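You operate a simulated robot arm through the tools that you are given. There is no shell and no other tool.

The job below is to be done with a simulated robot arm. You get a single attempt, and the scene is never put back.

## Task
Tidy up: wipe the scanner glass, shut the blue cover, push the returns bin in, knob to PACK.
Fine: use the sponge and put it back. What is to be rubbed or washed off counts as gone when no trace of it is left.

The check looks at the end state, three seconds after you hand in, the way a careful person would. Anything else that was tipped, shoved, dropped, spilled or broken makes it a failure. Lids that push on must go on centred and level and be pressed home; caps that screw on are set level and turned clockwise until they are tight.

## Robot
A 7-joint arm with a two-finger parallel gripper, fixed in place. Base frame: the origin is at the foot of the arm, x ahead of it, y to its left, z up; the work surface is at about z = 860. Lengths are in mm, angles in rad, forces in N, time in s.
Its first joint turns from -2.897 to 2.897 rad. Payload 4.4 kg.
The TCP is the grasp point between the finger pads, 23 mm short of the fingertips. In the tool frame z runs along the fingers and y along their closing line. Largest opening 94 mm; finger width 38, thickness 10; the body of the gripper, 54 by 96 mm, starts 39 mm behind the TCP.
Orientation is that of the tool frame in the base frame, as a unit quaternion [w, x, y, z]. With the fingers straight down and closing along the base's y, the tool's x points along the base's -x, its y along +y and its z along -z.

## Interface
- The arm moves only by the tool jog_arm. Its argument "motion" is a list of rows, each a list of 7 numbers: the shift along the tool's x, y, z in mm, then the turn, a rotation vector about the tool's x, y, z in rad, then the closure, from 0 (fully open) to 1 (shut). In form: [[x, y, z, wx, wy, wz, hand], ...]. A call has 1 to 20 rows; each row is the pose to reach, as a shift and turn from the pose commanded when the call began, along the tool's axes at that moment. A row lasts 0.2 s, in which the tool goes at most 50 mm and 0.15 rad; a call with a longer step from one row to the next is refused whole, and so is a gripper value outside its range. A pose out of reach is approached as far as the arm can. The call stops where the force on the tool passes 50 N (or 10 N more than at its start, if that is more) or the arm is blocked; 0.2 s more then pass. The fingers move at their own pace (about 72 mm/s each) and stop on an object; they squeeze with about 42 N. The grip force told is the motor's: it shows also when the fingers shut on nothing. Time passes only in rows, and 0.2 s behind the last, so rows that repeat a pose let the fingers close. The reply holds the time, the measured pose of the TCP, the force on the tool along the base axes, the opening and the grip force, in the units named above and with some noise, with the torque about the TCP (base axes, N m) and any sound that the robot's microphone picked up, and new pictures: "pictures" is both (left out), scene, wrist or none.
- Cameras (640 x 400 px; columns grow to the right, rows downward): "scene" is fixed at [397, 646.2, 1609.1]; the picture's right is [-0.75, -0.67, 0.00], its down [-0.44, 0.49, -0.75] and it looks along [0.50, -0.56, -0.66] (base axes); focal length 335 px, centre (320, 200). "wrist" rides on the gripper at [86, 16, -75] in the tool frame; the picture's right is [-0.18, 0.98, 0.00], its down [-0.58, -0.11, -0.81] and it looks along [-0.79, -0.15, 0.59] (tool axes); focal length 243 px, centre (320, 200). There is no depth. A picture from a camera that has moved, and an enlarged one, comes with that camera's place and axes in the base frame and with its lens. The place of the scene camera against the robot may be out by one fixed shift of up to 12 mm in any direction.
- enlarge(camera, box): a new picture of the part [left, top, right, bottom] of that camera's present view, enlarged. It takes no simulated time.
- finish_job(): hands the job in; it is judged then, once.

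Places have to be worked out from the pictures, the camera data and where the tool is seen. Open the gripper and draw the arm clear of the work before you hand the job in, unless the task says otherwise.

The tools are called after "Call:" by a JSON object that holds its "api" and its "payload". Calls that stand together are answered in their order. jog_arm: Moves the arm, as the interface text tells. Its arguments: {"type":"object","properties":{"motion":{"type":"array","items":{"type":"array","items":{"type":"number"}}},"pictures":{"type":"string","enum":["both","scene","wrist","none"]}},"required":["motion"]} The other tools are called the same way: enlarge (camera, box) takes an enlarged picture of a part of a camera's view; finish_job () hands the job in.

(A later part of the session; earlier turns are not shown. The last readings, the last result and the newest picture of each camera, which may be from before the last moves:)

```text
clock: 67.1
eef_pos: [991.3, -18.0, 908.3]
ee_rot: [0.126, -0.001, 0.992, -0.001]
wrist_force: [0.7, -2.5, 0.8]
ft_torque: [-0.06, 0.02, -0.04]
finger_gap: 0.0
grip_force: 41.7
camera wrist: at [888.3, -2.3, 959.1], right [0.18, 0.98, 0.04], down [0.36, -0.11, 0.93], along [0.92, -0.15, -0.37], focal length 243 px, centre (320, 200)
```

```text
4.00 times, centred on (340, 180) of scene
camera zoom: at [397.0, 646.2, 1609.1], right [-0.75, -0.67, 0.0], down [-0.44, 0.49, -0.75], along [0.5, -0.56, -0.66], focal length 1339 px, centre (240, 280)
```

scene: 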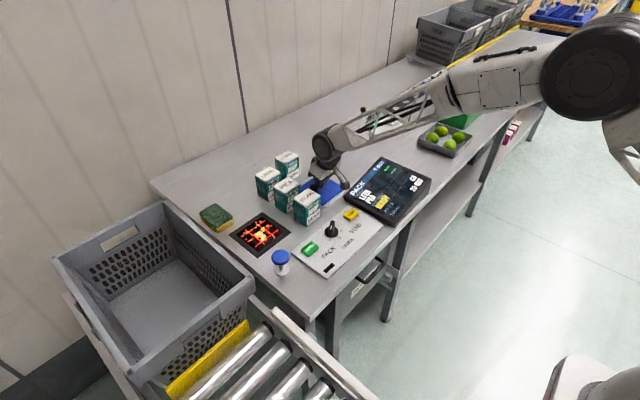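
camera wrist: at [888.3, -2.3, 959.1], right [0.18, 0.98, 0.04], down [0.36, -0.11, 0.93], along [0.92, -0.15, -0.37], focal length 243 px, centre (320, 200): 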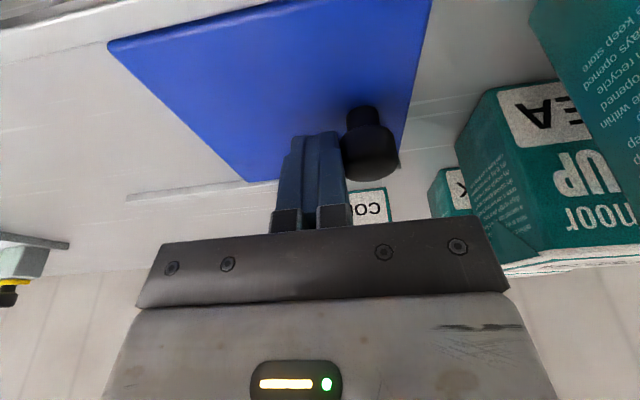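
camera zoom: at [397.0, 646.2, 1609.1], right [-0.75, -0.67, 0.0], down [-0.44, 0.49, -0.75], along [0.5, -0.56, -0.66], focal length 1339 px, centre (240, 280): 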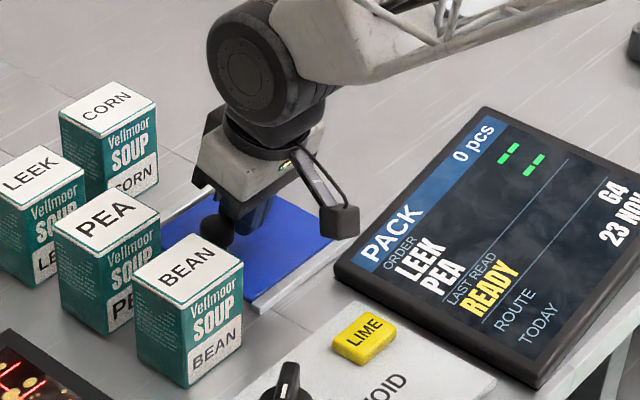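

Contact resumed and the force is rising slightly. I'll push a few more mm to confirm the stop.

Call:
{"api": "jog_arm", "payload": {"motion": [[0, 1.5, 0, 0, 0, 0, 1], [0, 3, 0, 0, 0, 0, 1], [0, 4.5, 0, 0, 0, 0, 1], [0, 6, 0, 0, 0, 0, 1], [0, 7.5, 0, 0, 0, 0, 1]], "pictures": "wrist"}}

Call:
{"api": "enlarge", "payload": {"camera": "wrist", "box": [240, 0, 540, 200]}}

```text
clock: 67.9
eef_pos: [991.3, -17.0, 909.6]
ee_rot: [0.126, 0.0, 0.992, -0.002]
wrist_force: [-0.8, -21.4, 0.4]
ft_torque: [-0.46, 0.0, -0.21]
finger_gap: 0.0
grip_force: 42.7
stopped in row 4: the force on the tool passed its limit at 54 N (the readings are from after the stop); the commanded pose is now the measured one
camera wrist: at [888.3, -1.0, 959.2], right [0.18, 0.98, 0.04], down [0.36, -0.11, 0.93], along [0.92, -0.15, -0.37], focal length 243 px, centre (320, 200)
```

wrist: 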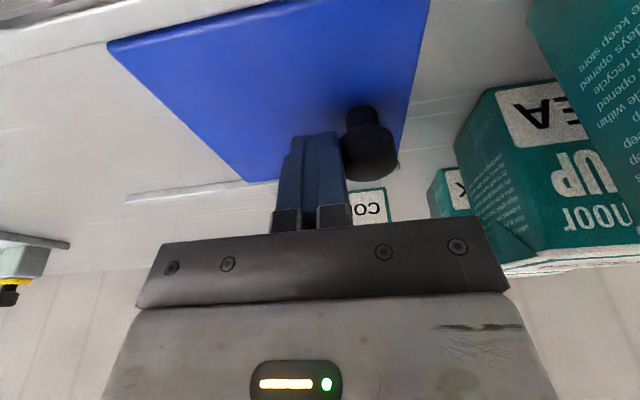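

```text
2.00 times, centred on (390, 100) of wrist
camera zoom: at [888.3, -1.0, 959.2], right [0.18, 0.98, 0.04], down [0.36, -0.11, 0.93], along [0.92, -0.15, -0.37], focal length 485 px, centre (180, 400)
```

zoom: 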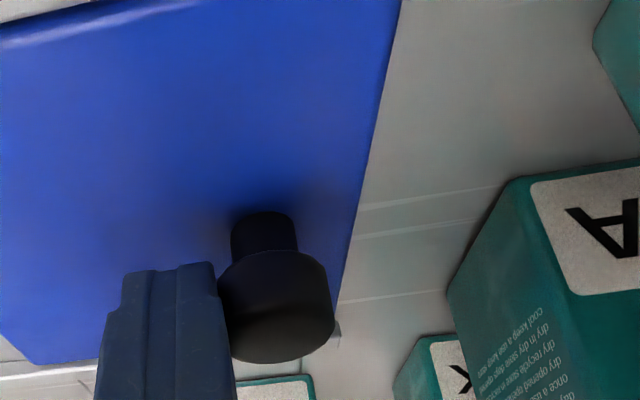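

A firm stop at TCP y≈−17: the cover is fully shut. I'll back off in −y and rise clear.

Call:
{"api": "jog_arm", "payload": {"motion": [[0, -8, 0, 0, 0, 0, 1], [0, -18, 0, 0, 0, 0, 1], [-10, -18, -39, 0, 0, 0, 1], [-20, -18, -78, 0, 0, 0, 1], [-30, -18, -117, 0, 0, 0, 1], [-30, -18, -117, 0, 0, 0, 1]], "pictures": "both"}}

Call:
{"api": "enlarge", "payload": {"camera": "scene", "box": [280, 130, 400, 230]}}

```text
clock: 69.3
eef_pos: [991.0, -34.2, 1029.6]
ee_rot: [0.126, 0.0, 0.992, -0.001]
wrist_force: [-0.5, 0.9, 0.3]
ft_torque: [0.01, 0.0, -0.05]
finger_gap: 0.1
grip_force: 42.1
camera wrist: at [887.7, -18.5, 1079.9], right [0.18, 0.98, 0.04], down [0.36, -0.11, 0.93], along [0.92, -0.15, -0.37], focal length 243 px, centre (320, 200)
```

scene: 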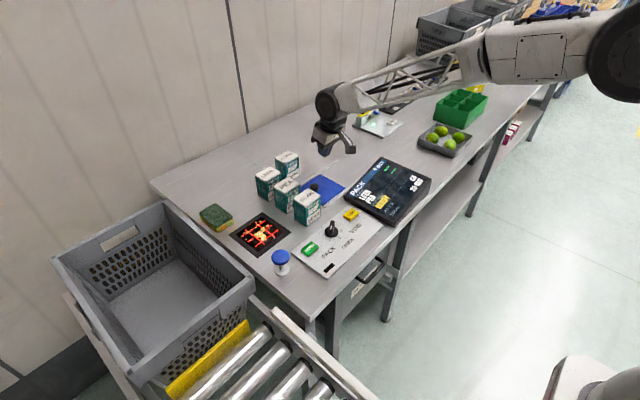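
wrist: 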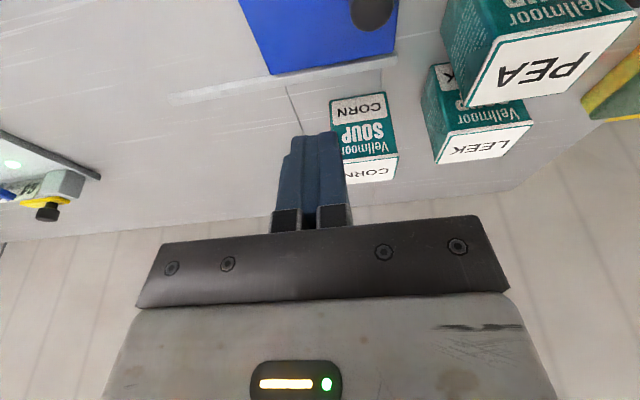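

```text
4.00 times, centred on (340, 180) of scene
camera zoom: at [397.0, 646.2, 1609.1], right [-0.75, -0.67, 0.0], down [-0.44, 0.49, -0.75], along [0.5, -0.56, -0.66], focal length 1339 px, centre (240, 280)
```

zoom: 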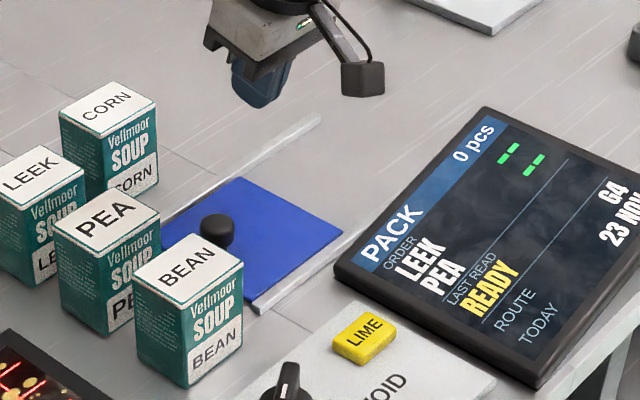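

The cover is shut. Now the sponge: it sits far out at about (1136, 304), so I'll need a forward tilt. First I'll carry the tool across above the boxes to the sponge side at a safe height.

Call:
{"api": "jog_arm", "payload": {"motion": [[3.4, 42, -2.2, 0, 0, 0, 1], [6.9, 84, -4.4, 0, 0, 0, 1], [10.3, 127, -6.6, 0, 0, 0, 1], [13.8, 169, -8.8, 0, 0, 0, 1], [17.2, 211, -10.9, 0, 0, 0, 0.7], [20.6, 254, -13.1, 0, 0, 0, 0.4], [24.1, 296, -15.3, 0, 0, 0, 0.15], [27.5, 338, -17.5, 0, 0, 0, 0.15], [27.5, 338, -17.5, 0, 0, 0, 0.15]], "pictures": "both"}}

```text
clock: 71.3
eef_pos: [958.1, 305.7, 1037.3]
ee_rot: [0.125, 0.0, 0.992, -0.001]
wrist_force: [-0.3, 0.0, -1.2]
ft_torque: [0.02, -0.01, 0.0]
finger_gap: 79.8
grip_force: 0.2
camera wrist: at [856.2, 320.5, 1088.7], right [0.18, 0.98, 0.04], down [0.36, -0.11, 0.93], along [0.92, -0.15, -0.37], focal length 243 px, centre (320, 200)
```

scene: 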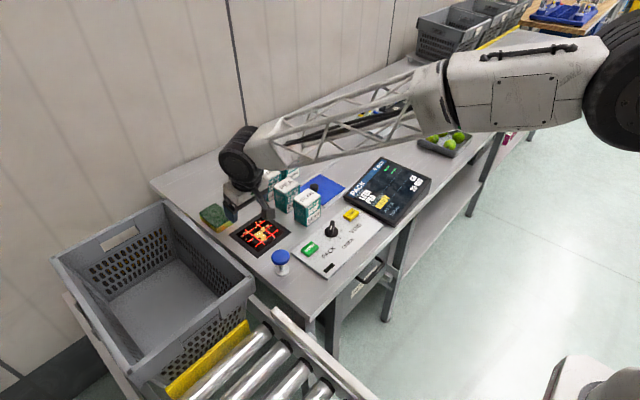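
wrist: 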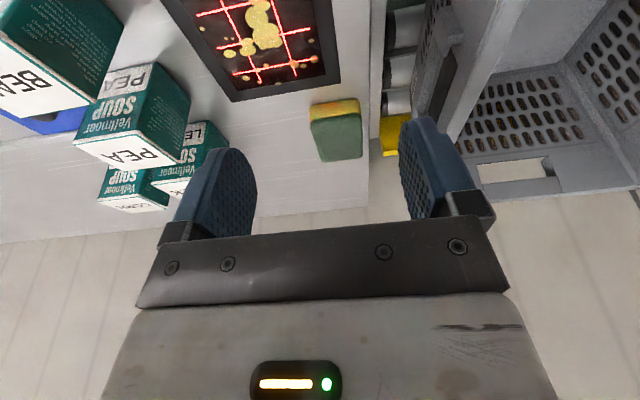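

The sponge and glass are visible. I'll zoom in to measure the sponge.

Call:
{"api": "enlarge", "payload": {"camera": "wrist", "box": [260, 60, 420, 180]}}

Call:
{"api": "enlarge", "payload": {"camera": "wrist", "box": [160, 0, 360, 120]}}

Call:
{"api": "enlarge", "payload": {"camera": "scene", "box": [190, 150, 310, 260]}}

```text
3.33 times, centred on (340, 120) of wrist
camera zoom: at [856.2, 320.5, 1088.7], right [0.18, 0.98, 0.04], down [0.36, -0.11, 0.93], along [0.92, -0.15, -0.37], focal length 809 px, centre (253, 467)
```

zoom: 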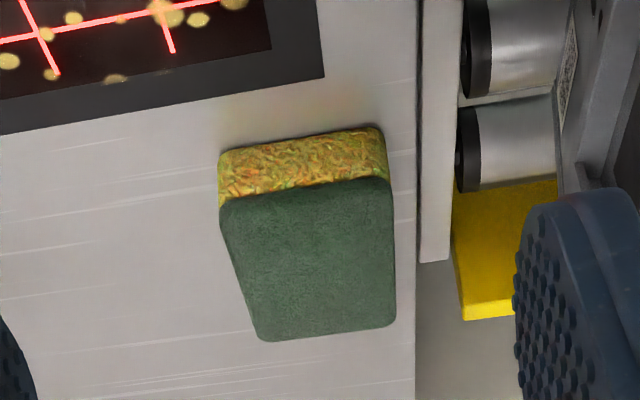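

```text
3.20 times, centred on (260, 60) of wrist
camera zoom: at [856.2, 320.5, 1088.7], right [0.18, 0.98, 0.04], down [0.36, -0.11, 0.93], along [0.92, -0.15, -0.37], focal length 776 px, centre (512, 648)
```

zoom: 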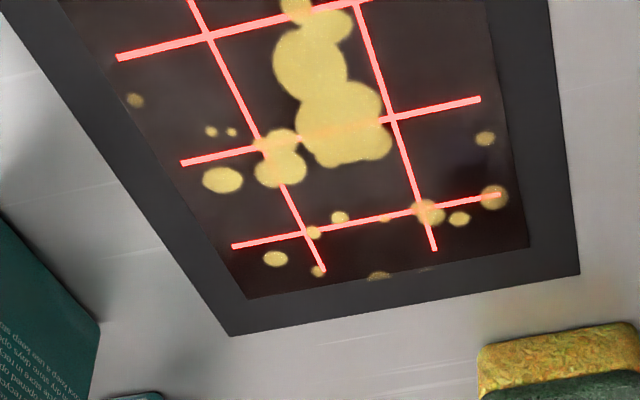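

```text
3.64 times, centred on (250, 205) of scene
camera zoom: at [397.0, 646.2, 1609.1], right [-0.75, -0.67, 0.0], down [-0.44, 0.49, -0.75], along [0.5, -0.56, -0.66], focal length 1217 px, centre (574, 182)
```

zoom: 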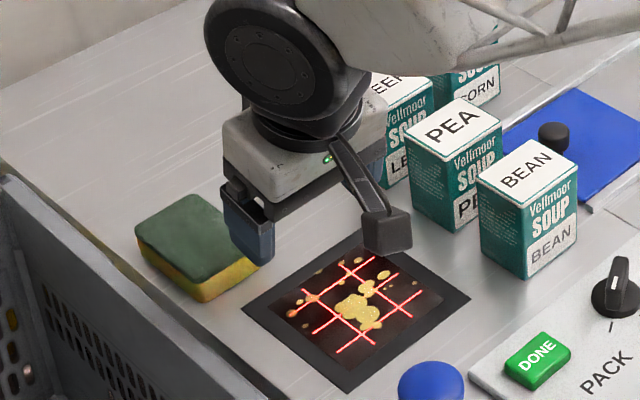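

Sponge measured: x 1098–1196, y 274–336, about 25 mm high; glass inner area about x 945–1053, y 197–302. I'll increase the forward tilt while extending toward the sponge to test reach.

Call:
{"api": "jog_arm", "payload": {"motion": [[-15, 0, 24, 0, -0.063, 0, 0.15], [-30, 0, 48, 0, -0.125, 0, 0.15], [-45, 0, 71, 0, -0.188, 0, 0.15], [-60, 0, 95, 0, -0.25, 0, 0.15], [-60, 0, 95, 0, -0.25, 0, 0.15]], "pictures": "none"}}

```text
clock: 72.5
eef_pos: [1041.7, 305.9, 961.8]
ee_rot: [0.25, -0.001, 0.968, -0.001]
wrist_force: [0.3, 0.7, 0.8]
ft_torque: [-0.05, 0.01, 0.0]
finger_gap: 80.1
grip_force: 0.1
```

Reach is fine so far (1085 mm from the axis). I'll extend further toward the sponge's near half, still above it.

Call:
{"api": "jog_arm", "payload": {"motion": [[-19.5, 0, 16.5, 0, 0, 0, 0.15], [-39, 0, 33, 0, 0, 0, 0.15], [-58.4, 0, 49.4, 0, 0, 0, 0.15], [-58.4, 0, 49.4, 0, 0, 0, 0.15]], "pictures": "both"}}

```text
clock: 73.5
eef_pos: [1117.0, 304.9, 946.3]
ee_rot: [0.249, 0.0, 0.969, -0.002]
wrist_force: [0.6, -0.1, -0.3]
ft_torque: [0.02, -0.03, -0.01]
finger_gap: 79.7
grip_force: 0.0
camera wrist: at [1003.9, 320.1, 969.1], right [0.16, 0.98, 0.09], down [0.12, -0.11, 0.99], along [0.98, -0.15, -0.14], focal length 243 px, centre (320, 200)
```

scene: 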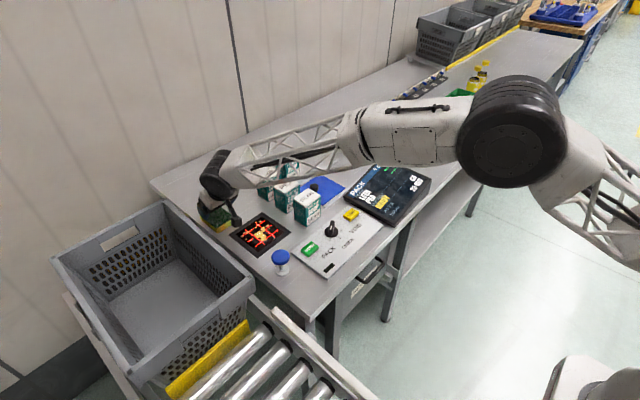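
wrist: 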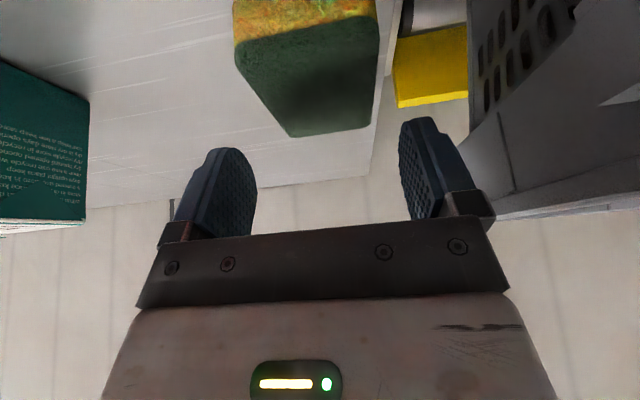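

Reach is still good at 1158 mm. Less tilt would keep the wrist camera higher over the table, so I'll test a smaller tilt over the sponge's centre.

Call:
{"api": "jog_arm", "payload": {"motion": [[-10, 0, 5.5, 0, 0.1, 0, 0.15], [-20.1, 0, 11.1, 0, 0.2, 0, 0.15], [-20.1, 0, 11.1, 0, 0.2, 0, 0.15]], "pictures": "none"}}

```text
clock: 74.3
eef_pos: [1139.8, 304.6, 947.1]
ee_rot: [0.151, 0.001, 0.989, -0.002]
wrist_force: [-0.1, -0.1, -0.3]
ft_torque: [0.0, 0.04, -0.01]
finger_gap: 79.7
grip_force: 0.1
```

Works at 0.30 rad tilt. I'll try reducing it further to about 0.1 rad and lower a little.

Call:
{"api": "jog_arm", "payload": {"motion": [[-0.8, 0, 9, 0, 0.1, 0, 0.15], [-1.6, 0, 18.3, 0, 0.2, 0, 0.15], [-1.6, 0, 18.3, 0, 0.2, 0, 0.15]], "pictures": "both"}}

Call:
{"api": "enlarge", "payload": {"camera": "scene", "box": [180, 140, 300, 250]}}

```text
clock: 75.1
eef_pos: [1147.0, 303.6, 929.2]
ee_rot: [0.051, 0.0, 0.999, -0.002]
wrist_force: [0.1, -1.1, 0.5]
ft_torque: [0.02, -0.03, -0.01]
finger_gap: 80.0
grip_force: 0.0
camera wrist: at [1052.5, 319.9, 994.7], right [0.18, 0.98, 0.02], down [0.5, -0.11, 0.86], along [0.85, -0.15, -0.51], focal length 243 px, centre (320, 200)
```

scene: 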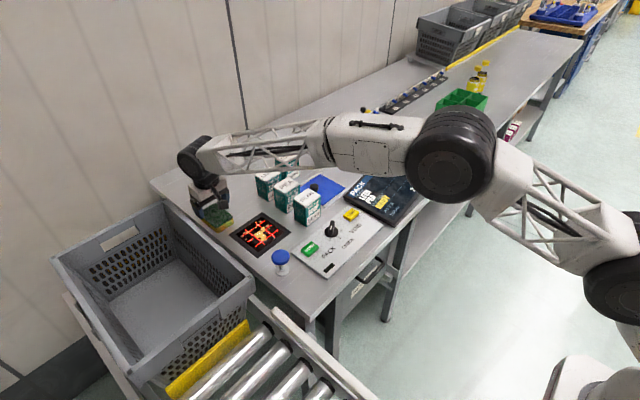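
wrist: 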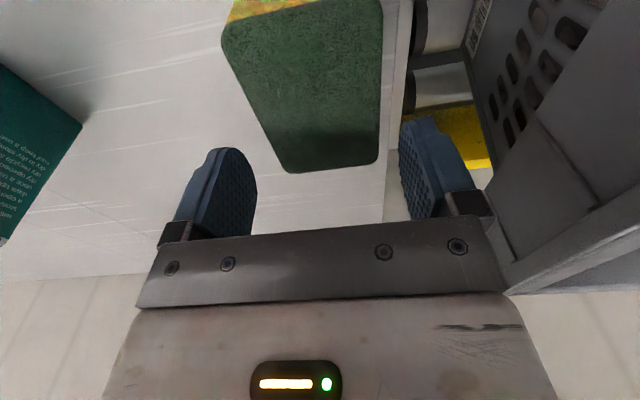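

```text
3.64 times, centred on (240, 195) of scene
camera zoom: at [397.0, 646.2, 1609.1], right [-0.75, -0.67, 0.0], down [-0.44, 0.49, -0.75], along [0.5, -0.56, -0.66], focal length 1217 px, centre (611, 218)
```

zoom: 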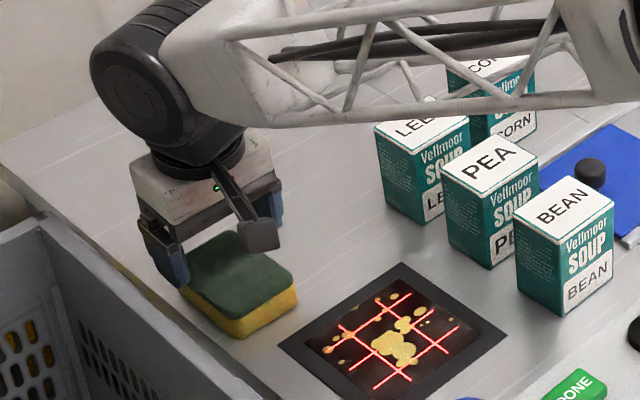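

Even 0.1 rad tilt reaches over the sponge's centre. Before descending I'll check the clearance between the right finger and the tote rim.

Call:
{"api": "enlarge", "payload": {"camera": "wrist", "box": [340, 0, 640, 300]}}

Call:
{"api": "enlarge", "payload": {"camera": "scene", "box": [130, 150, 270, 300]}}

```text
1.33 times, centred on (490, 150) of wrist
camera zoom: at [1052.5, 319.9, 994.7], right [0.18, 0.98, 0.02], down [0.5, -0.11, 0.86], along [0.85, -0.15, -0.51], focal length 324 px, centre (93, 267)
```

zoom: 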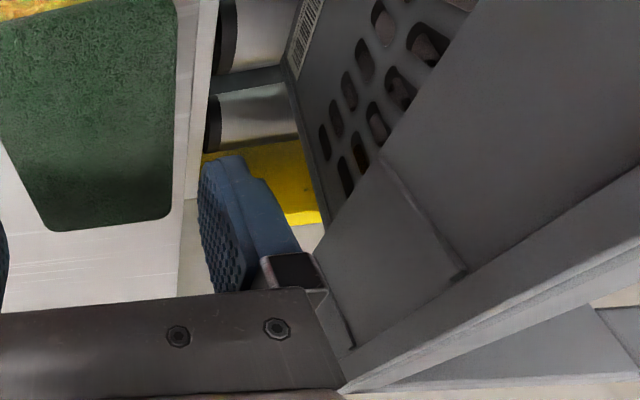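

```text
2.67 times, centred on (200, 225) of scene
camera zoom: at [397.0, 646.2, 1609.1], right [-0.75, -0.67, 0.0], down [-0.44, 0.49, -0.75], along [0.5, -0.56, -0.66], focal length 892 px, centre (640, 133)
```

zoom: 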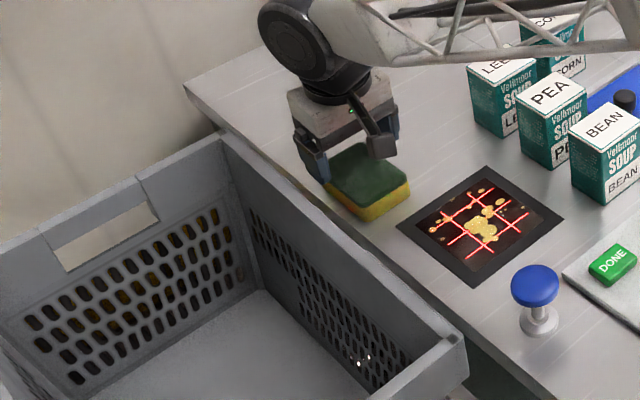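

The tote rim is at y≈400+ (z≈965), so there's about 45 mm of clearance. I'll straighten to vertical and descend around the sponge, stopping above the table.

Call:
{"api": "jog_arm", "payload": {"motion": [[1.2, 0.6, 12, 0, 0.05, 0, 0.15], [2.4, 1.2, 24, 0, 0.102, 0, 0.15], [2.4, 1.2, 24, 0, 0.102, 0, 0.15]], "pictures": "both"}}

Call:
{"api": "enlarge", "payload": {"camera": "scene", "box": [180, 150, 280, 250]}}

```text
clock: 75.9
eef_pos: [1147.0, 305.3, 905.7]
ee_rot: [0.001, 0.0, 1.0, -0.001]
wrist_force: [-1.5, 0.0, -0.1]
ft_torque: [-0.02, 0.05, 0.01]
finger_gap: 80.0
grip_force: 0.0
camera wrist: at [1059.4, 321.4, 979.8], right [0.18, 0.98, 0.0], down [0.58, -0.11, 0.81], along [0.79, -0.15, -0.59], focal length 243 px, centre (320, 200)
```

scene: 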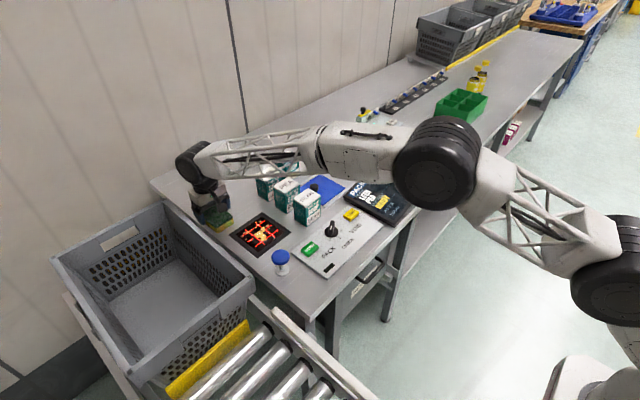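
wrist: 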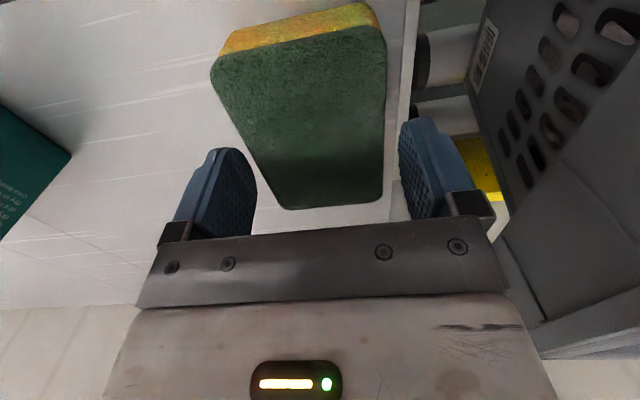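

```text
4.00 times, centred on (230, 200) of scene
camera zoom: at [397.0, 646.2, 1609.1], right [-0.75, -0.67, 0.0], down [-0.44, 0.49, -0.75], along [0.5, -0.56, -0.66], focal length 1339 px, centre (680, 200)
```

zoom: 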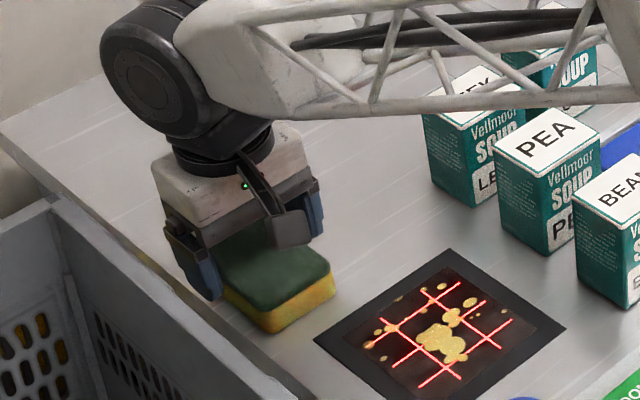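

Vertical at (1147, 305, 906), well centred on the sponge. I'll lower to about z=890 (fingertips roughly 7 mm above the table).

Call:
{"api": "jog_arm", "payload": {"motion": [[0, -0.3, 8, 0, 0, 0, 0.15], [0, -0.3, 15.5, 0, 0, 0, 0.15], [0, -0.3, 15.5, 0, 0, 0, 0.15]], "pictures": "both"}}

Call:
{"api": "enlarge", "payload": {"camera": "scene", "box": [180, 150, 280, 250]}}

```text
clock: 76.7
eef_pos: [1146.9, 305.3, 889.5]
ee_rot: [0.0, 0.0, 1.0, -0.001]
wrist_force: [-0.8, -0.4, -0.4]
ft_torque: [-0.02, -0.03, -0.03]
finger_gap: 79.9
grip_force: 0.1
camera wrist: at [1059.6, 321.1, 964.4], right [0.18, 0.98, 0.0], down [0.58, -0.11, 0.81], along [0.79, -0.15, -0.59], focal length 243 px, centre (320, 200)
```

scene: 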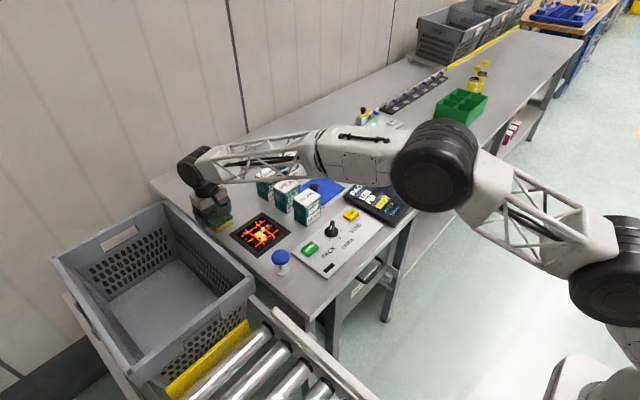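
wrist: 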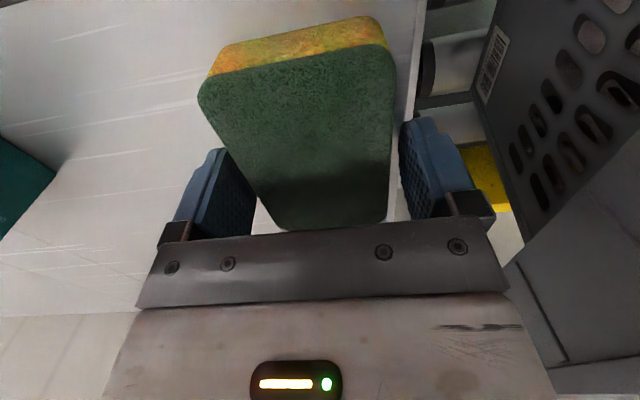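

```text
4.00 times, centred on (230, 200) of scene
camera zoom: at [397.0, 646.2, 1609.1], right [-0.75, -0.67, 0.0], down [-0.44, 0.49, -0.75], along [0.5, -0.56, -0.66], focal length 1339 px, centre (680, 200)
```

zoom: 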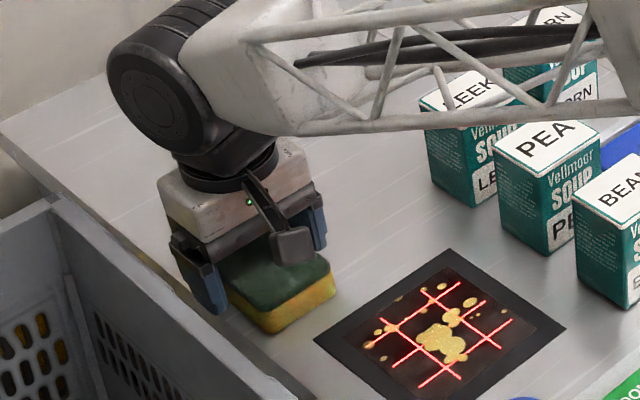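

The sponge is centred between the fingers. I'll close the grip.

Call:
{"api": "jog_arm", "payload": {"motion": [[0, 0, 0, 0, 0, 0, 0.3], [0, 0, 0, 0, 0, 0, 0.6], [0, 0, 0, 0, 0, 0, 1], [0, 0, 0, 0, 0, 0, 1]], "pictures": "wrist"}}

```text
clock: 77.7
eef_pos: [1146.4, 304.8, 888.9]
ee_rot: [0.001, 0.001, 1.0, -0.001]
wrist_force: [0.5, -0.7, -0.2]
ft_torque: [0.0, -0.03, 0.0]
finger_gap: 63.2
grip_force: 41.7
camera wrist: at [1059.6, 321.1, 964.4], right [0.18, 0.98, 0.0], down [0.58, -0.11, 0.81], along [0.79, -0.15, -0.59], focal length 243 px, centre (320, 200)
```

wrist: 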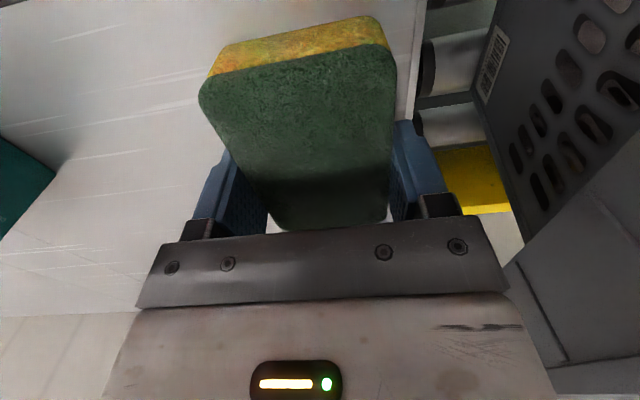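

Sponge gripped (gap 63 mm) at TCP (1146.9, 305.3, 889.5), which I'll remember for returning it. Now I lift it and carry it over the glass centre.

Call:
{"api": "jog_arm", "payload": {"motion": [[0, 0, -15, 0, 0, 0, 1], [0, 0, -35, 0, 0, 0, 1], [37, -14, -35, 0, 0, 0, 1], [74, -28, -35, 0, 0, 0, 1], [111, -41, -35, 0, 0, 0, 1], [148, -55, -35, 0, 0, 0, 1], [148, -55, -35, 0, 0, 0, 1]], "pictures": "both"}}

Call:
{"api": "enlarge", "payload": {"camera": "scene", "box": [180, 150, 320, 270]}}

```text
clock: 79.3
eef_pos: [999.6, 250.3, 924.6]
ee_rot: [0.0, 0.0, 1.0, -0.001]
wrist_force: [-0.4, 0.4, -0.4]
ft_torque: [-0.01, -0.02, -0.01]
finger_gap: 63.4
grip_force: 41.8
camera wrist: at [912.7, 266.6, 999.2], right [0.18, 0.98, 0.0], down [0.58, -0.11, 0.81], along [0.79, -0.15, -0.59], focal length 243 px, centre (320, 200)
```

scene: 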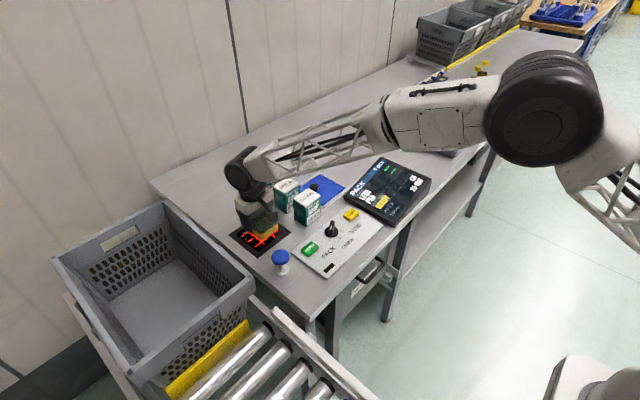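
wrist: 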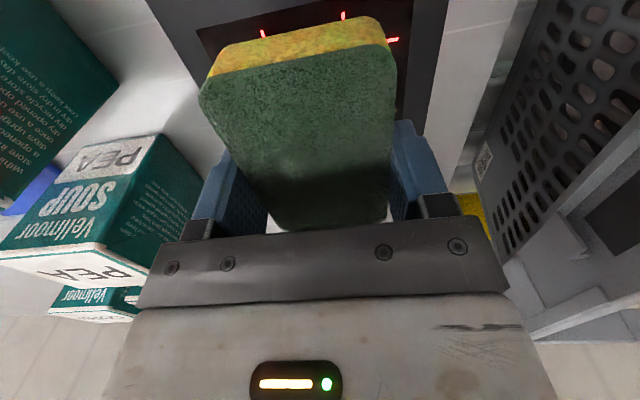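

```text
3.33 times, centred on (250, 210) of scene
camera zoom: at [397.0, 646.2, 1609.1], right [-0.75, -0.67, 0.0], down [-0.44, 0.49, -0.75], along [0.5, -0.56, -0.66], focal length 1116 px, centre (553, 167)
```

zoom: 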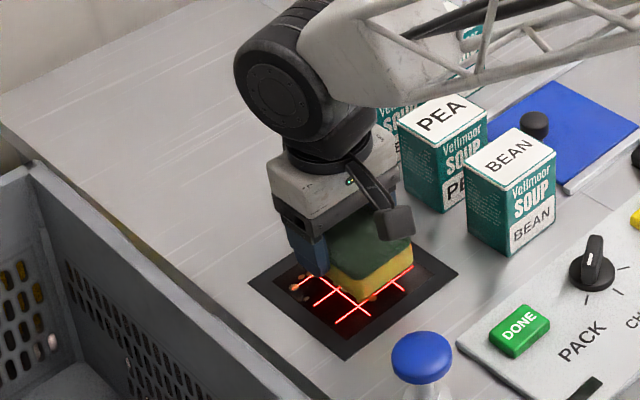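

The sponge hangs flat above the glass centre. I'll lower to just above contact and feel for it.

Call:
{"api": "jog_arm", "payload": {"motion": [[0, 0, 15, 0, 0, 0, 1], [0, 0, 28, 0, 0, 0, 1], [0, 0, 32, 0, 0, 0, 1], [0, 0, 34, 0, 0, 0, 1], [0, 0, 35, 0, 0, 0, 1], [0, 0, 35, 0, 0, 0, 1]], "pictures": "none"}}

```text
clock: 80.7
eef_pos: [1000.0, 251.1, 890.2]
ee_rot: [-0.001, 0.0, 1.0, 0.0]
wrist_force: [-0.2, 0.0, 0.6]
ft_torque: [-0.01, 0.0, -0.01]
finger_gap: 63.5
grip_force: 42.0
```

Almost no load yet. I'll press down in small steps.

Call:
{"api": "jog_arm", "payload": {"motion": [[0, 0, 0.7, 0, 0, 0, 1], [0, 0, 1.4, 0, 0, 0, 1], [0, 0, 1.4, 0, 0, 0, 1]], "pictures": "none"}}

```text
clock: 81.5
eef_pos: [998.8, 250.5, 888.4]
ee_rot: [0.001, 0.0, 1.0, 0.0]
wrist_force: [-0.2, 1.4, 10.3]
ft_torque: [0.08, 0.1, 0.0]
finger_gap: 63.3
grip_force: 42.1
```

Contact with about 10 N. I'll start wiping: strokes along y over the full glass width.

Call:
{"api": "jog_arm", "payload": {"motion": [[0, -9, 0, 0, 0, 0, 1], [0, -18, 0, 0, 0, 0, 1], [0, -27, 0, 0, 0, 0, 1], [0, -36, 0, 0, 0, 0, 1], [0, -24, 0, 0, 0, 0, 1], [0, -12, 0, 0, 0, 0, 1], [0, 0, 0, 0, 0, 0, 1], [0, 12, 0, 0, 0, 0, 1], [0, 24, 0, 0, 0, 0, 1], [0, 36, 0, 0, 0, 0, 1], [0, 24, 0, 0, 0, 0, 1], [0, 12, 0, 0, 0, 0, 1], [0, 0, 0, 0, 0, 0, 1]], "pictures": "both"}}

Call:
{"api": "enlarge", "payload": {"camera": "scene", "box": [200, 170, 320, 270]}}

```text
clock: 84.3
eef_pos: [1000.1, 250.9, 889.0]
ee_rot: [-0.001, 0.0, 1.0, 0.0]
wrist_force: [-0.9, 17.3, 23.1]
ft_torque: [0.53, -0.1, 0.03]
finger_gap: 63.5
grip_force: 42.1
camera wrist: at [912.4, 266.5, 963.4], right [0.18, 0.98, 0.0], down [0.58, -0.11, 0.81], along [0.79, -0.15, -0.59], focal length 243 px, centre (320, 200)
```

scene: 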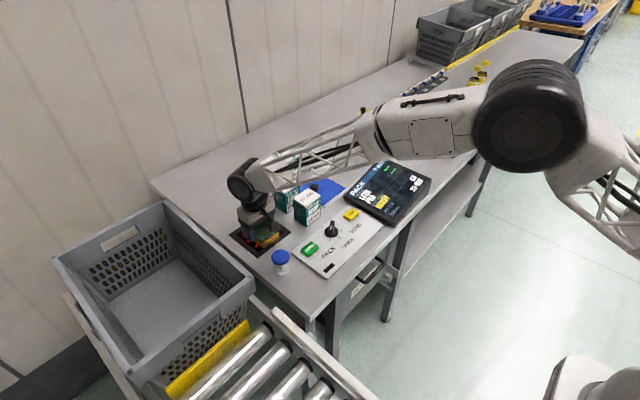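
wrist: 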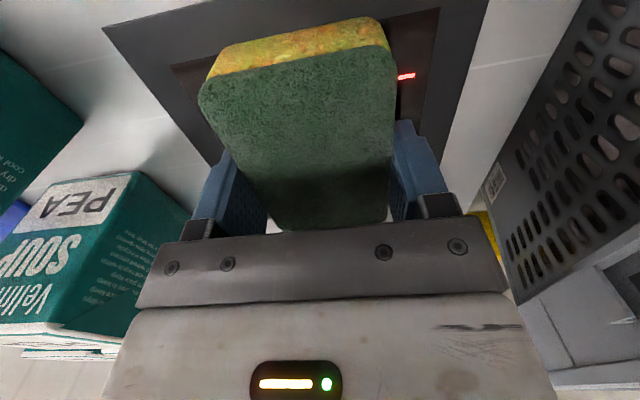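

```text
4.00 times, centred on (260, 220) of scene
camera zoom: at [397.0, 646.2, 1609.1], right [-0.75, -0.67, 0.0], down [-0.44, 0.49, -0.75], along [0.5, -0.56, -0.66], focal length 1339 px, centre (560, 120)
```

zoom: 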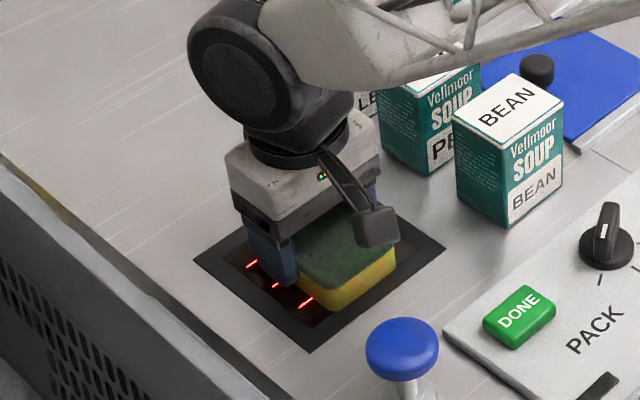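

Good contact (≈23 N), and the visible parts of the glass look clean. I'll continue with strokes shifted to the far and near edges of the glass.

Call:
{"api": "jog_arm", "payload": {"motion": [[-7, 0, -0.3, 0, 0, 0, 1], [-15, 0, -0.3, 0, 0, 0, 1], [-15, -12, -0.3, 0, 0, 0, 1], [-15, -24, -0.3, 0, 0, 0, 1], [-15, -36, -0.3, 0, 0, 0, 1], [-15, -24, -0.3, 0, 0, 0, 1], [-15, -12, -0.3, 0, 0, 0, 1], [-15, 0, -0.3, 0, 0, 0, 1], [-15, 12, -0.3, 0, 0, 0, 1], [-15, 24, -0.3, 0, 0, 0, 1], [-15, 36, -0.3, 0, 0, 0, 1], [-15, 24, -0.3, 0, 0, 0, 1], [-15, 12, -0.3, 0, 0, 0, 1], [-15, 0, -0.3, 0, 0, 0, 1]], "pictures": "none"}}

Call:
{"api": "jog_arm", "payload": {"motion": [[10, 0, 0, 0, 0, 0, 1], [20, 0, 0, 0, 0, 0, 1], [30, 0, 0, 0, 0, 0, 1], [30, -12, 0, 0, 0, 0, 1], [30, -24, 0, 0, 0, 0, 1], [30, -36, 0, 0, 0, 0, 1], [30, -24, 0, 0, 0, 0, 1], [30, -12, 0, 0, 0, 0, 1], [30, 0, 0, 0, 0, 0, 1], [30, 12, 0, 0, 0, 0, 1], [30, 24, 0, 0, 0, 0, 1], [30, 36, 0, 0, 0, 0, 1], [30, 24, 0, 0, 0, 0, 1], [30, 12, 0, 0, 0, 0, 1], [30, 0, 0, 0, 0, 0, 1]], "pictures": "none"}}

```text
clock: 87.3
eef_pos: [1013.2, 250.4, 888.1]
ee_rot: [0.001, 0.0, 1.0, -0.001]
wrist_force: [1.1, 10.1, 13.3]
ft_torque: [0.3, -0.15, 0.07]
finger_gap: 63.4
grip_force: 41.7
```

```text
clock: 90.5
eef_pos: [982.5, 248.8, 888.7]
ee_rot: [0.0, 0.0, 1.0, -0.001]
wrist_force: [-0.9, 7.3, 8.9]
ft_torque: [0.23, -0.07, 0.02]
finger_gap: 63.1
grip_force: 42.0
```

Contact maintained throughout. Now some strokes along x at both sides and the middle, then I'll lift and inspect.

Call:
{"api": "jog_arm", "payload": {"motion": [[0, -15, 0.2, 0, 0, 0, 1], [0, -30, 0.2, 0, 0, 0, 1], [-12, -30, 0.2, 0, 0, 0, 1], [-24, -30, 0.2, 0, 0, 0, 1], [-36, -30, 0.2, 0, 0, 0, 1], [-24, -15, 0.2, 0, 0, 0, 1], [-12, 0, 0.2, 0, 0, 0, 1], [0, 0, 0.2, 0, 0, 0, 1], [-12, 0, 0.2, 0, 0, 0, 1], [-24, 0, 0.2, 0, 0, 0, 1], [-36, 0, 0.2, 0, 0, 0, 1], [-36, 15, 0.2, 0, 0, 0, 1], [-36, 30, 0.2, 0, 0, 0, 1], [-24, 30, 0.2, 0, 0, 0, 1], [-12, 30, 0.2, 0, 0, 0, 1], [0, 30, 0.2, 0, 0, 0, 1], [0, 15, 0.2, 0, 0, 0, 1], [-16, 0, 0, 0, 0, 0, 1]], "pictures": "none"}}

Call:
{"api": "jog_arm", "payload": {"motion": [[0, 0, -20, 0, 0, 0, 1], [0, 0, -40, 0, 0, 0, 1], [-30, 15, -55, 0, 0, 0, 1], [-65, 30, -65, 0, 0, 0, 1], [-100, 40, -70, 0, 0, 0, 1], [-135, 50, -70, 0, 0, 0, 1], [-135, 50, -70, 0, 0, 0, 1]], "pictures": "both"}}

Call:
{"api": "enlarge", "payload": {"camera": "scene", "box": [210, 190, 310, 270]}}

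```text
clock: 94.3
eef_pos: [1000.2, 250.3, 889.0]
ee_rot: [0.0, 0.0, 1.0, -0.002]
wrist_force: [0.5, -0.4, 0.3]
ft_torque: [0.01, -0.02, 0.05]
finger_gap: 63.2
grip_force: 41.7
```

```text
clock: 95.9
eef_pos: [1135.6, 301.2, 959.7]
ee_rot: [0.0, 0.0, 1.0, 0.0]
wrist_force: [-0.3, -0.5, -0.4]
ft_torque: [0.01, -0.03, 0.0]
finger_gap: 63.2
grip_force: 41.4
camera wrist: at [1049.0, 318.0, 1034.3], right [0.18, 0.98, 0.0], down [0.58, -0.11, 0.81], along [0.79, -0.15, -0.59], focal length 243 px, centre (320, 200)
```

scene: 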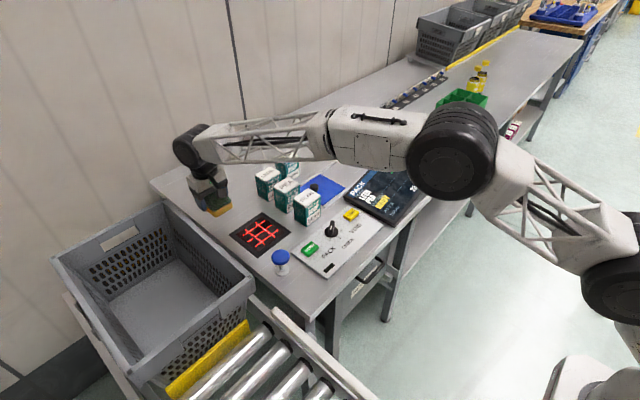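
wrist: 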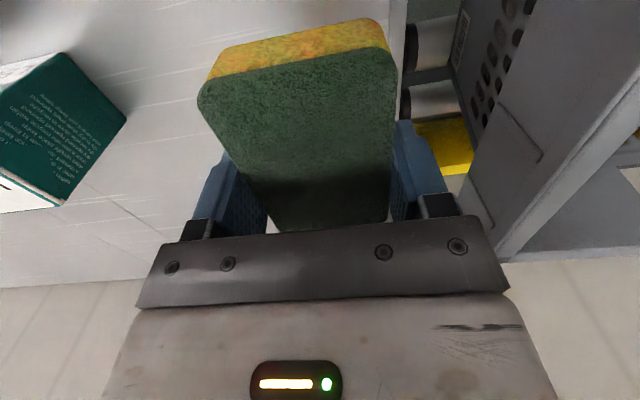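

```text
5.00 times, centred on (260, 230) of scene
camera zoom: at [397.0, 646.2, 1609.1], right [-0.75, -0.67, 0.0], down [-0.44, 0.49, -0.75], along [0.5, -0.56, -0.66], focal length 1674 px, centre (620, 50)
```

zoom: 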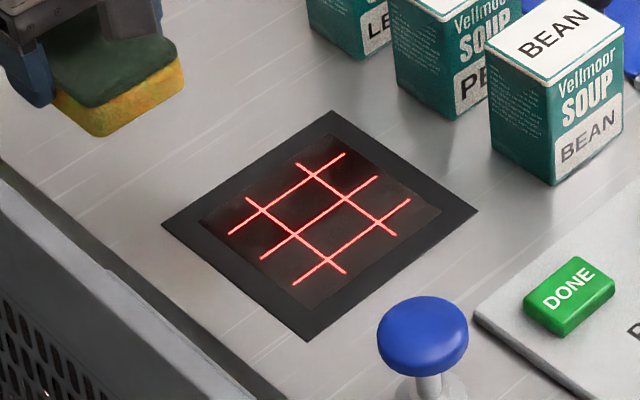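

The glass looks clean from here. I'll zoom tighter to look for any leftover traces before returning the sponge.

Call:
{"api": "enlarge", "payload": {"camera": "scene", "box": [232, 208, 286, 256]}}

```text
8.33 times, centred on (259, 232) of scene
camera zoom: at [397.0, 646.2, 1609.1], right [-0.75, -0.67, 0.0], down [-0.44, 0.49, -0.75], along [0.5, -0.56, -0.66], focal length 2789 px, centre (828, -67)
```

zoom: 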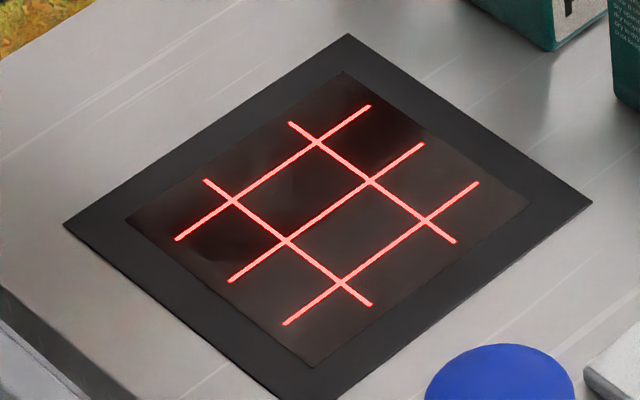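

Clean as far as I can see. Now I'll return the sponge to its original spot: position over it and lower to just above the table.

Call:
{"api": "jog_arm", "payload": {"motion": [[-6, 2, 10, 0, 0, 0, 1], [-11.3, 4.1, 30, 0, 0, 0, 1], [-11.3, 4.1, 52, 0, 0, 0, 1], [-11.3, 4.1, 64, 0, 0, 0, 1], [-11.3, 4.1, 67, 0, 0, 0, 1], [-11.3, 4.1, 67, 0, 0, 0, 1]], "pictures": "both"}}

Call:
{"api": "enlarge", "payload": {"camera": "scene", "box": [180, 150, 280, 250]}}

```text
clock: 97.3
eef_pos: [1147.4, 304.4, 889.9]
ee_rot: [0.0, 0.001, 1.0, -0.001]
wrist_force: [0.0, 0.3, -0.5]
ft_torque: [0.02, 0.0, -0.01]
finger_gap: 63.3
grip_force: 42.5
camera wrist: at [1060.3, 320.2, 965.4], right [0.18, 0.98, 0.0], down [0.58, -0.11, 0.81], along [0.79, -0.15, -0.59], focal length 243 px, centre (320, 200)
```

scene: 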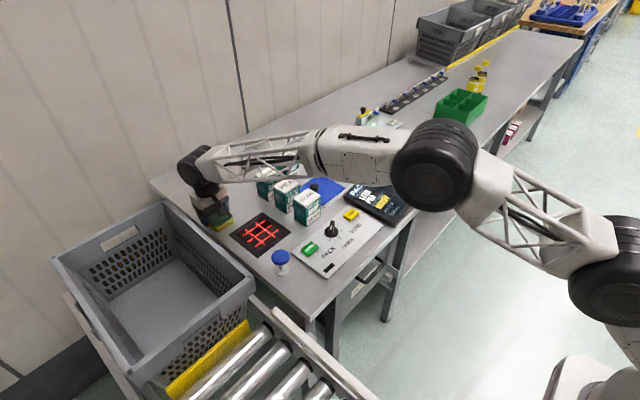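
wrist: 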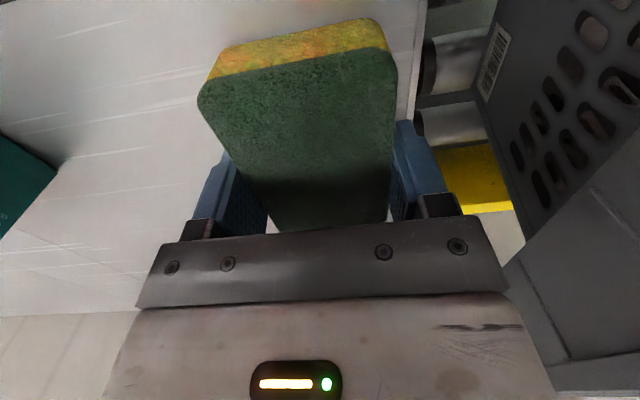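

```text
4.00 times, centred on (230, 200) of scene
camera zoom: at [397.0, 646.2, 1609.1], right [-0.75, -0.67, 0.0], down [-0.44, 0.49, -0.75], along [0.5, -0.56, -0.66], focal length 1339 px, centre (680, 200)
```

zoom: 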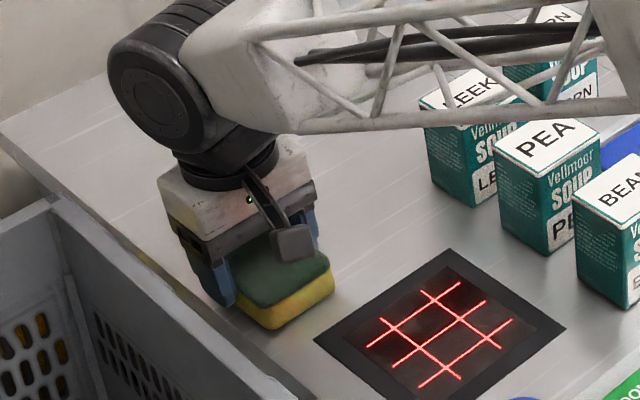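

The sponge is aligned with its original place within about a millimetre. I'll lower until it touches the table.

Call:
{"api": "jog_arm", "payload": {"motion": [[0.3, 0.5, 0.5, 0, 0, 0, 1], [0.3, 0.5, 1.0, 0, 0, 0, 1], [0.3, 0.5, 1.0, 0, 0, 0, 1]], "pictures": "none"}}

```text
clock: 98.1
eef_pos: [1146.6, 303.5, 890.6]
ee_rot: [0.0, 0.0, 1.0, -0.001]
wrist_force: [0.2, -0.6, -0.8]
ft_torque: [-0.01, -0.01, 0.01]
finger_gap: 63.2
grip_force: 42.0
```

By dead reckoning I'm 1 mm short in x, 0.4 in y and 0.9 mm above the grip height. I'll correct and set it down.

Call:
{"api": "jog_arm", "payload": {"motion": [[-1, 0.4, 0.5, 0, 0, 0, 1], [-1, 0.4, 1.0, 0, 0, 0, 1], [-1, 0.4, 1.3, 0, 0, 0, 1], [-1, 0.4, 1.3, 0, 0, 0, 1]], "pictures": "none"}}

```text
clock: 99.1
eef_pos: [1146.7, 304.6, 890.2]
ee_rot: [-0.001, 0.001, 1.0, -0.002]
wrist_force: [0.6, -0.4, -0.4]
ft_torque: [-0.02, -0.01, 0.02]
finger_gap: 63.2
grip_force: 42.7
```

Call:
{"api": "jog_arm", "payload": {"motion": [[0, 0, 0.5, 0, 0, 0, 1], [0, 0, 1.0, 0, 0, 0, 1], [0, 0, 1.0, 0, 0, 0, 1]], "pictures": "none"}}

```text
clock: 99.9
eef_pos: [1147.6, 305.7, 887.3]
ee_rot: [0.0, 0.001, 1.0, -0.001]
wrist_force: [0.7, -0.2, 0.7]
ft_torque: [0.0, 0.0, 0.01]
finger_gap: 63.1
grip_force: 41.5
```

The force is just turning positive. One more small step to confirm the sponge rests on the table.

Call:
{"api": "jog_arm", "payload": {"motion": [[0, 0, 0.5, 0, 0, 0, 1], [0, 0, 0.8, 0, 0, 0, 1], [0, 0, 0.8, 0, 0, 0, 1]], "pictures": "none"}}

```text
clock: 100.7
eef_pos: [1146.7, 305.4, 887.8]
ee_rot: [0.0, 0.0, 1.0, -0.001]
wrist_force: [-0.4, -0.7, 6.0]
ft_torque: [0.03, 0.04, 0.02]
finger_gap: 63.2
grip_force: 42.3
```

The sponge is on the table (6 N). I'll release it and rise straight up.

Call:
{"api": "jog_arm", "payload": {"motion": [[0, 0, 0, 0, 0, 0, 0.3], [0, 0, 0, 0, 0, 0, 0.15], [0, 0, 0, 0, 0, 0, 0.15], [0, 0, -20, 0, 0, 0, 0.15], [0, 0, -50, 0, 0, 0, 0.15], [0, 0, -90, 0, 0, 0, 0.15], [0, 0, -130, 0, 0, 0, 0.15]], "pictures": "both"}}

Call:
{"api": "enlarge", "payload": {"camera": "scene", "box": [180, 150, 300, 250]}}

```text
clock: 102.3
eef_pos: [1146.7, 304.6, 1017.8]
ee_rot: [0.0, 0.0, 1.0, -0.002]
wrist_force: [0.3, -0.2, -0.7]
ft_torque: [0.0, -0.02, 0.01]
finger_gap: 79.7
grip_force: 0.0
camera wrist: at [1059.5, 320.8, 1092.5], right [0.18, 0.98, 0.0], down [0.58, -0.11, 0.81], along [0.79, -0.15, -0.59], focal length 243 px, centre (320, 200)
```

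scene: 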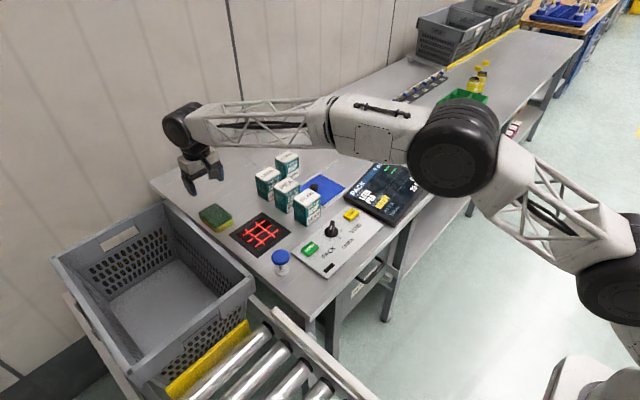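
wrist: 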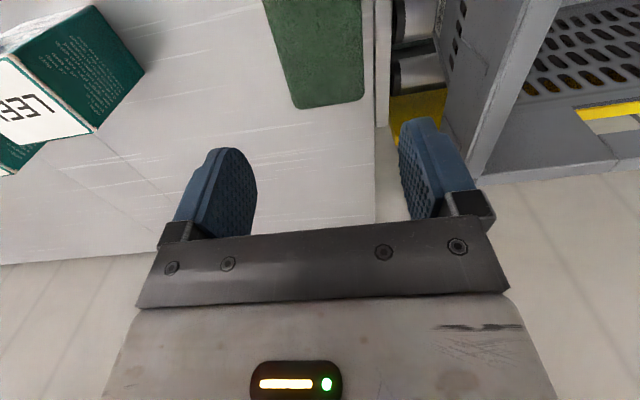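

```text
4.00 times, centred on (240, 200) of scene
camera zoom: at [397.0, 646.2, 1609.1], right [-0.75, -0.67, 0.0], down [-0.44, 0.49, -0.75], along [0.5, -0.56, -0.66], focal length 1339 px, centre (640, 200)
```

zoom: 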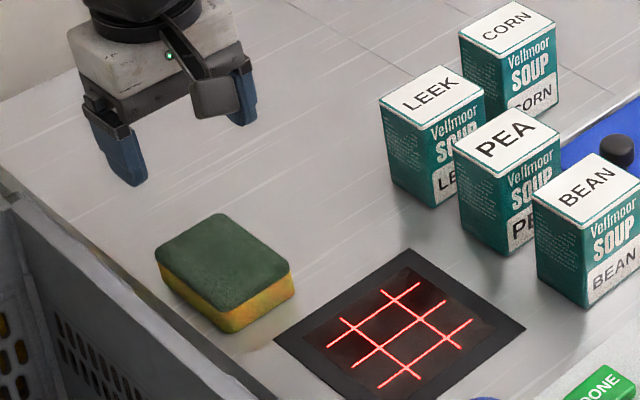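

The sponge is back in place. There's a faint brownish patch on the table near the sponge's front corner; I'll zoom in to check it and the glass.

Call:
{"api": "enlarge", "payload": {"camera": "scene", "box": [215, 215, 265, 250]}}

Call:
{"api": "enlarge", "payload": {"camera": "scene", "box": [195, 195, 255, 245]}}

```text
11.43 times, centred on (240, 232) of scene
camera zoom: at [397.0, 646.2, 1609.1], right [-0.75, -0.67, 0.0], down [-0.44, 0.49, -0.75], along [0.5, -0.56, -0.66], focal length 3825 px, centre (1234, -171)
```

zoom: 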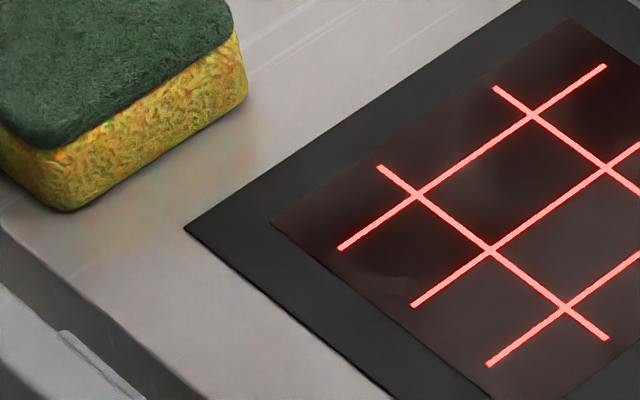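

```text
8.00 times, centred on (225, 220) of scene
camera zoom: at [397.0, 646.2, 1609.1], right [-0.75, -0.67, 0.0], down [-0.44, 0.49, -0.75], along [0.5, -0.56, -0.66], focal length 2678 px, centre (1080, 40)
```

zoom: 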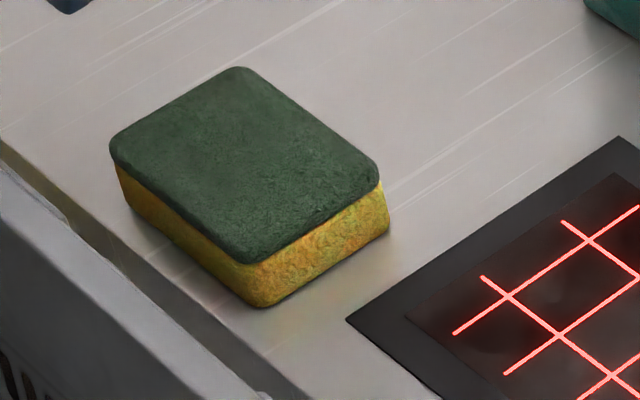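

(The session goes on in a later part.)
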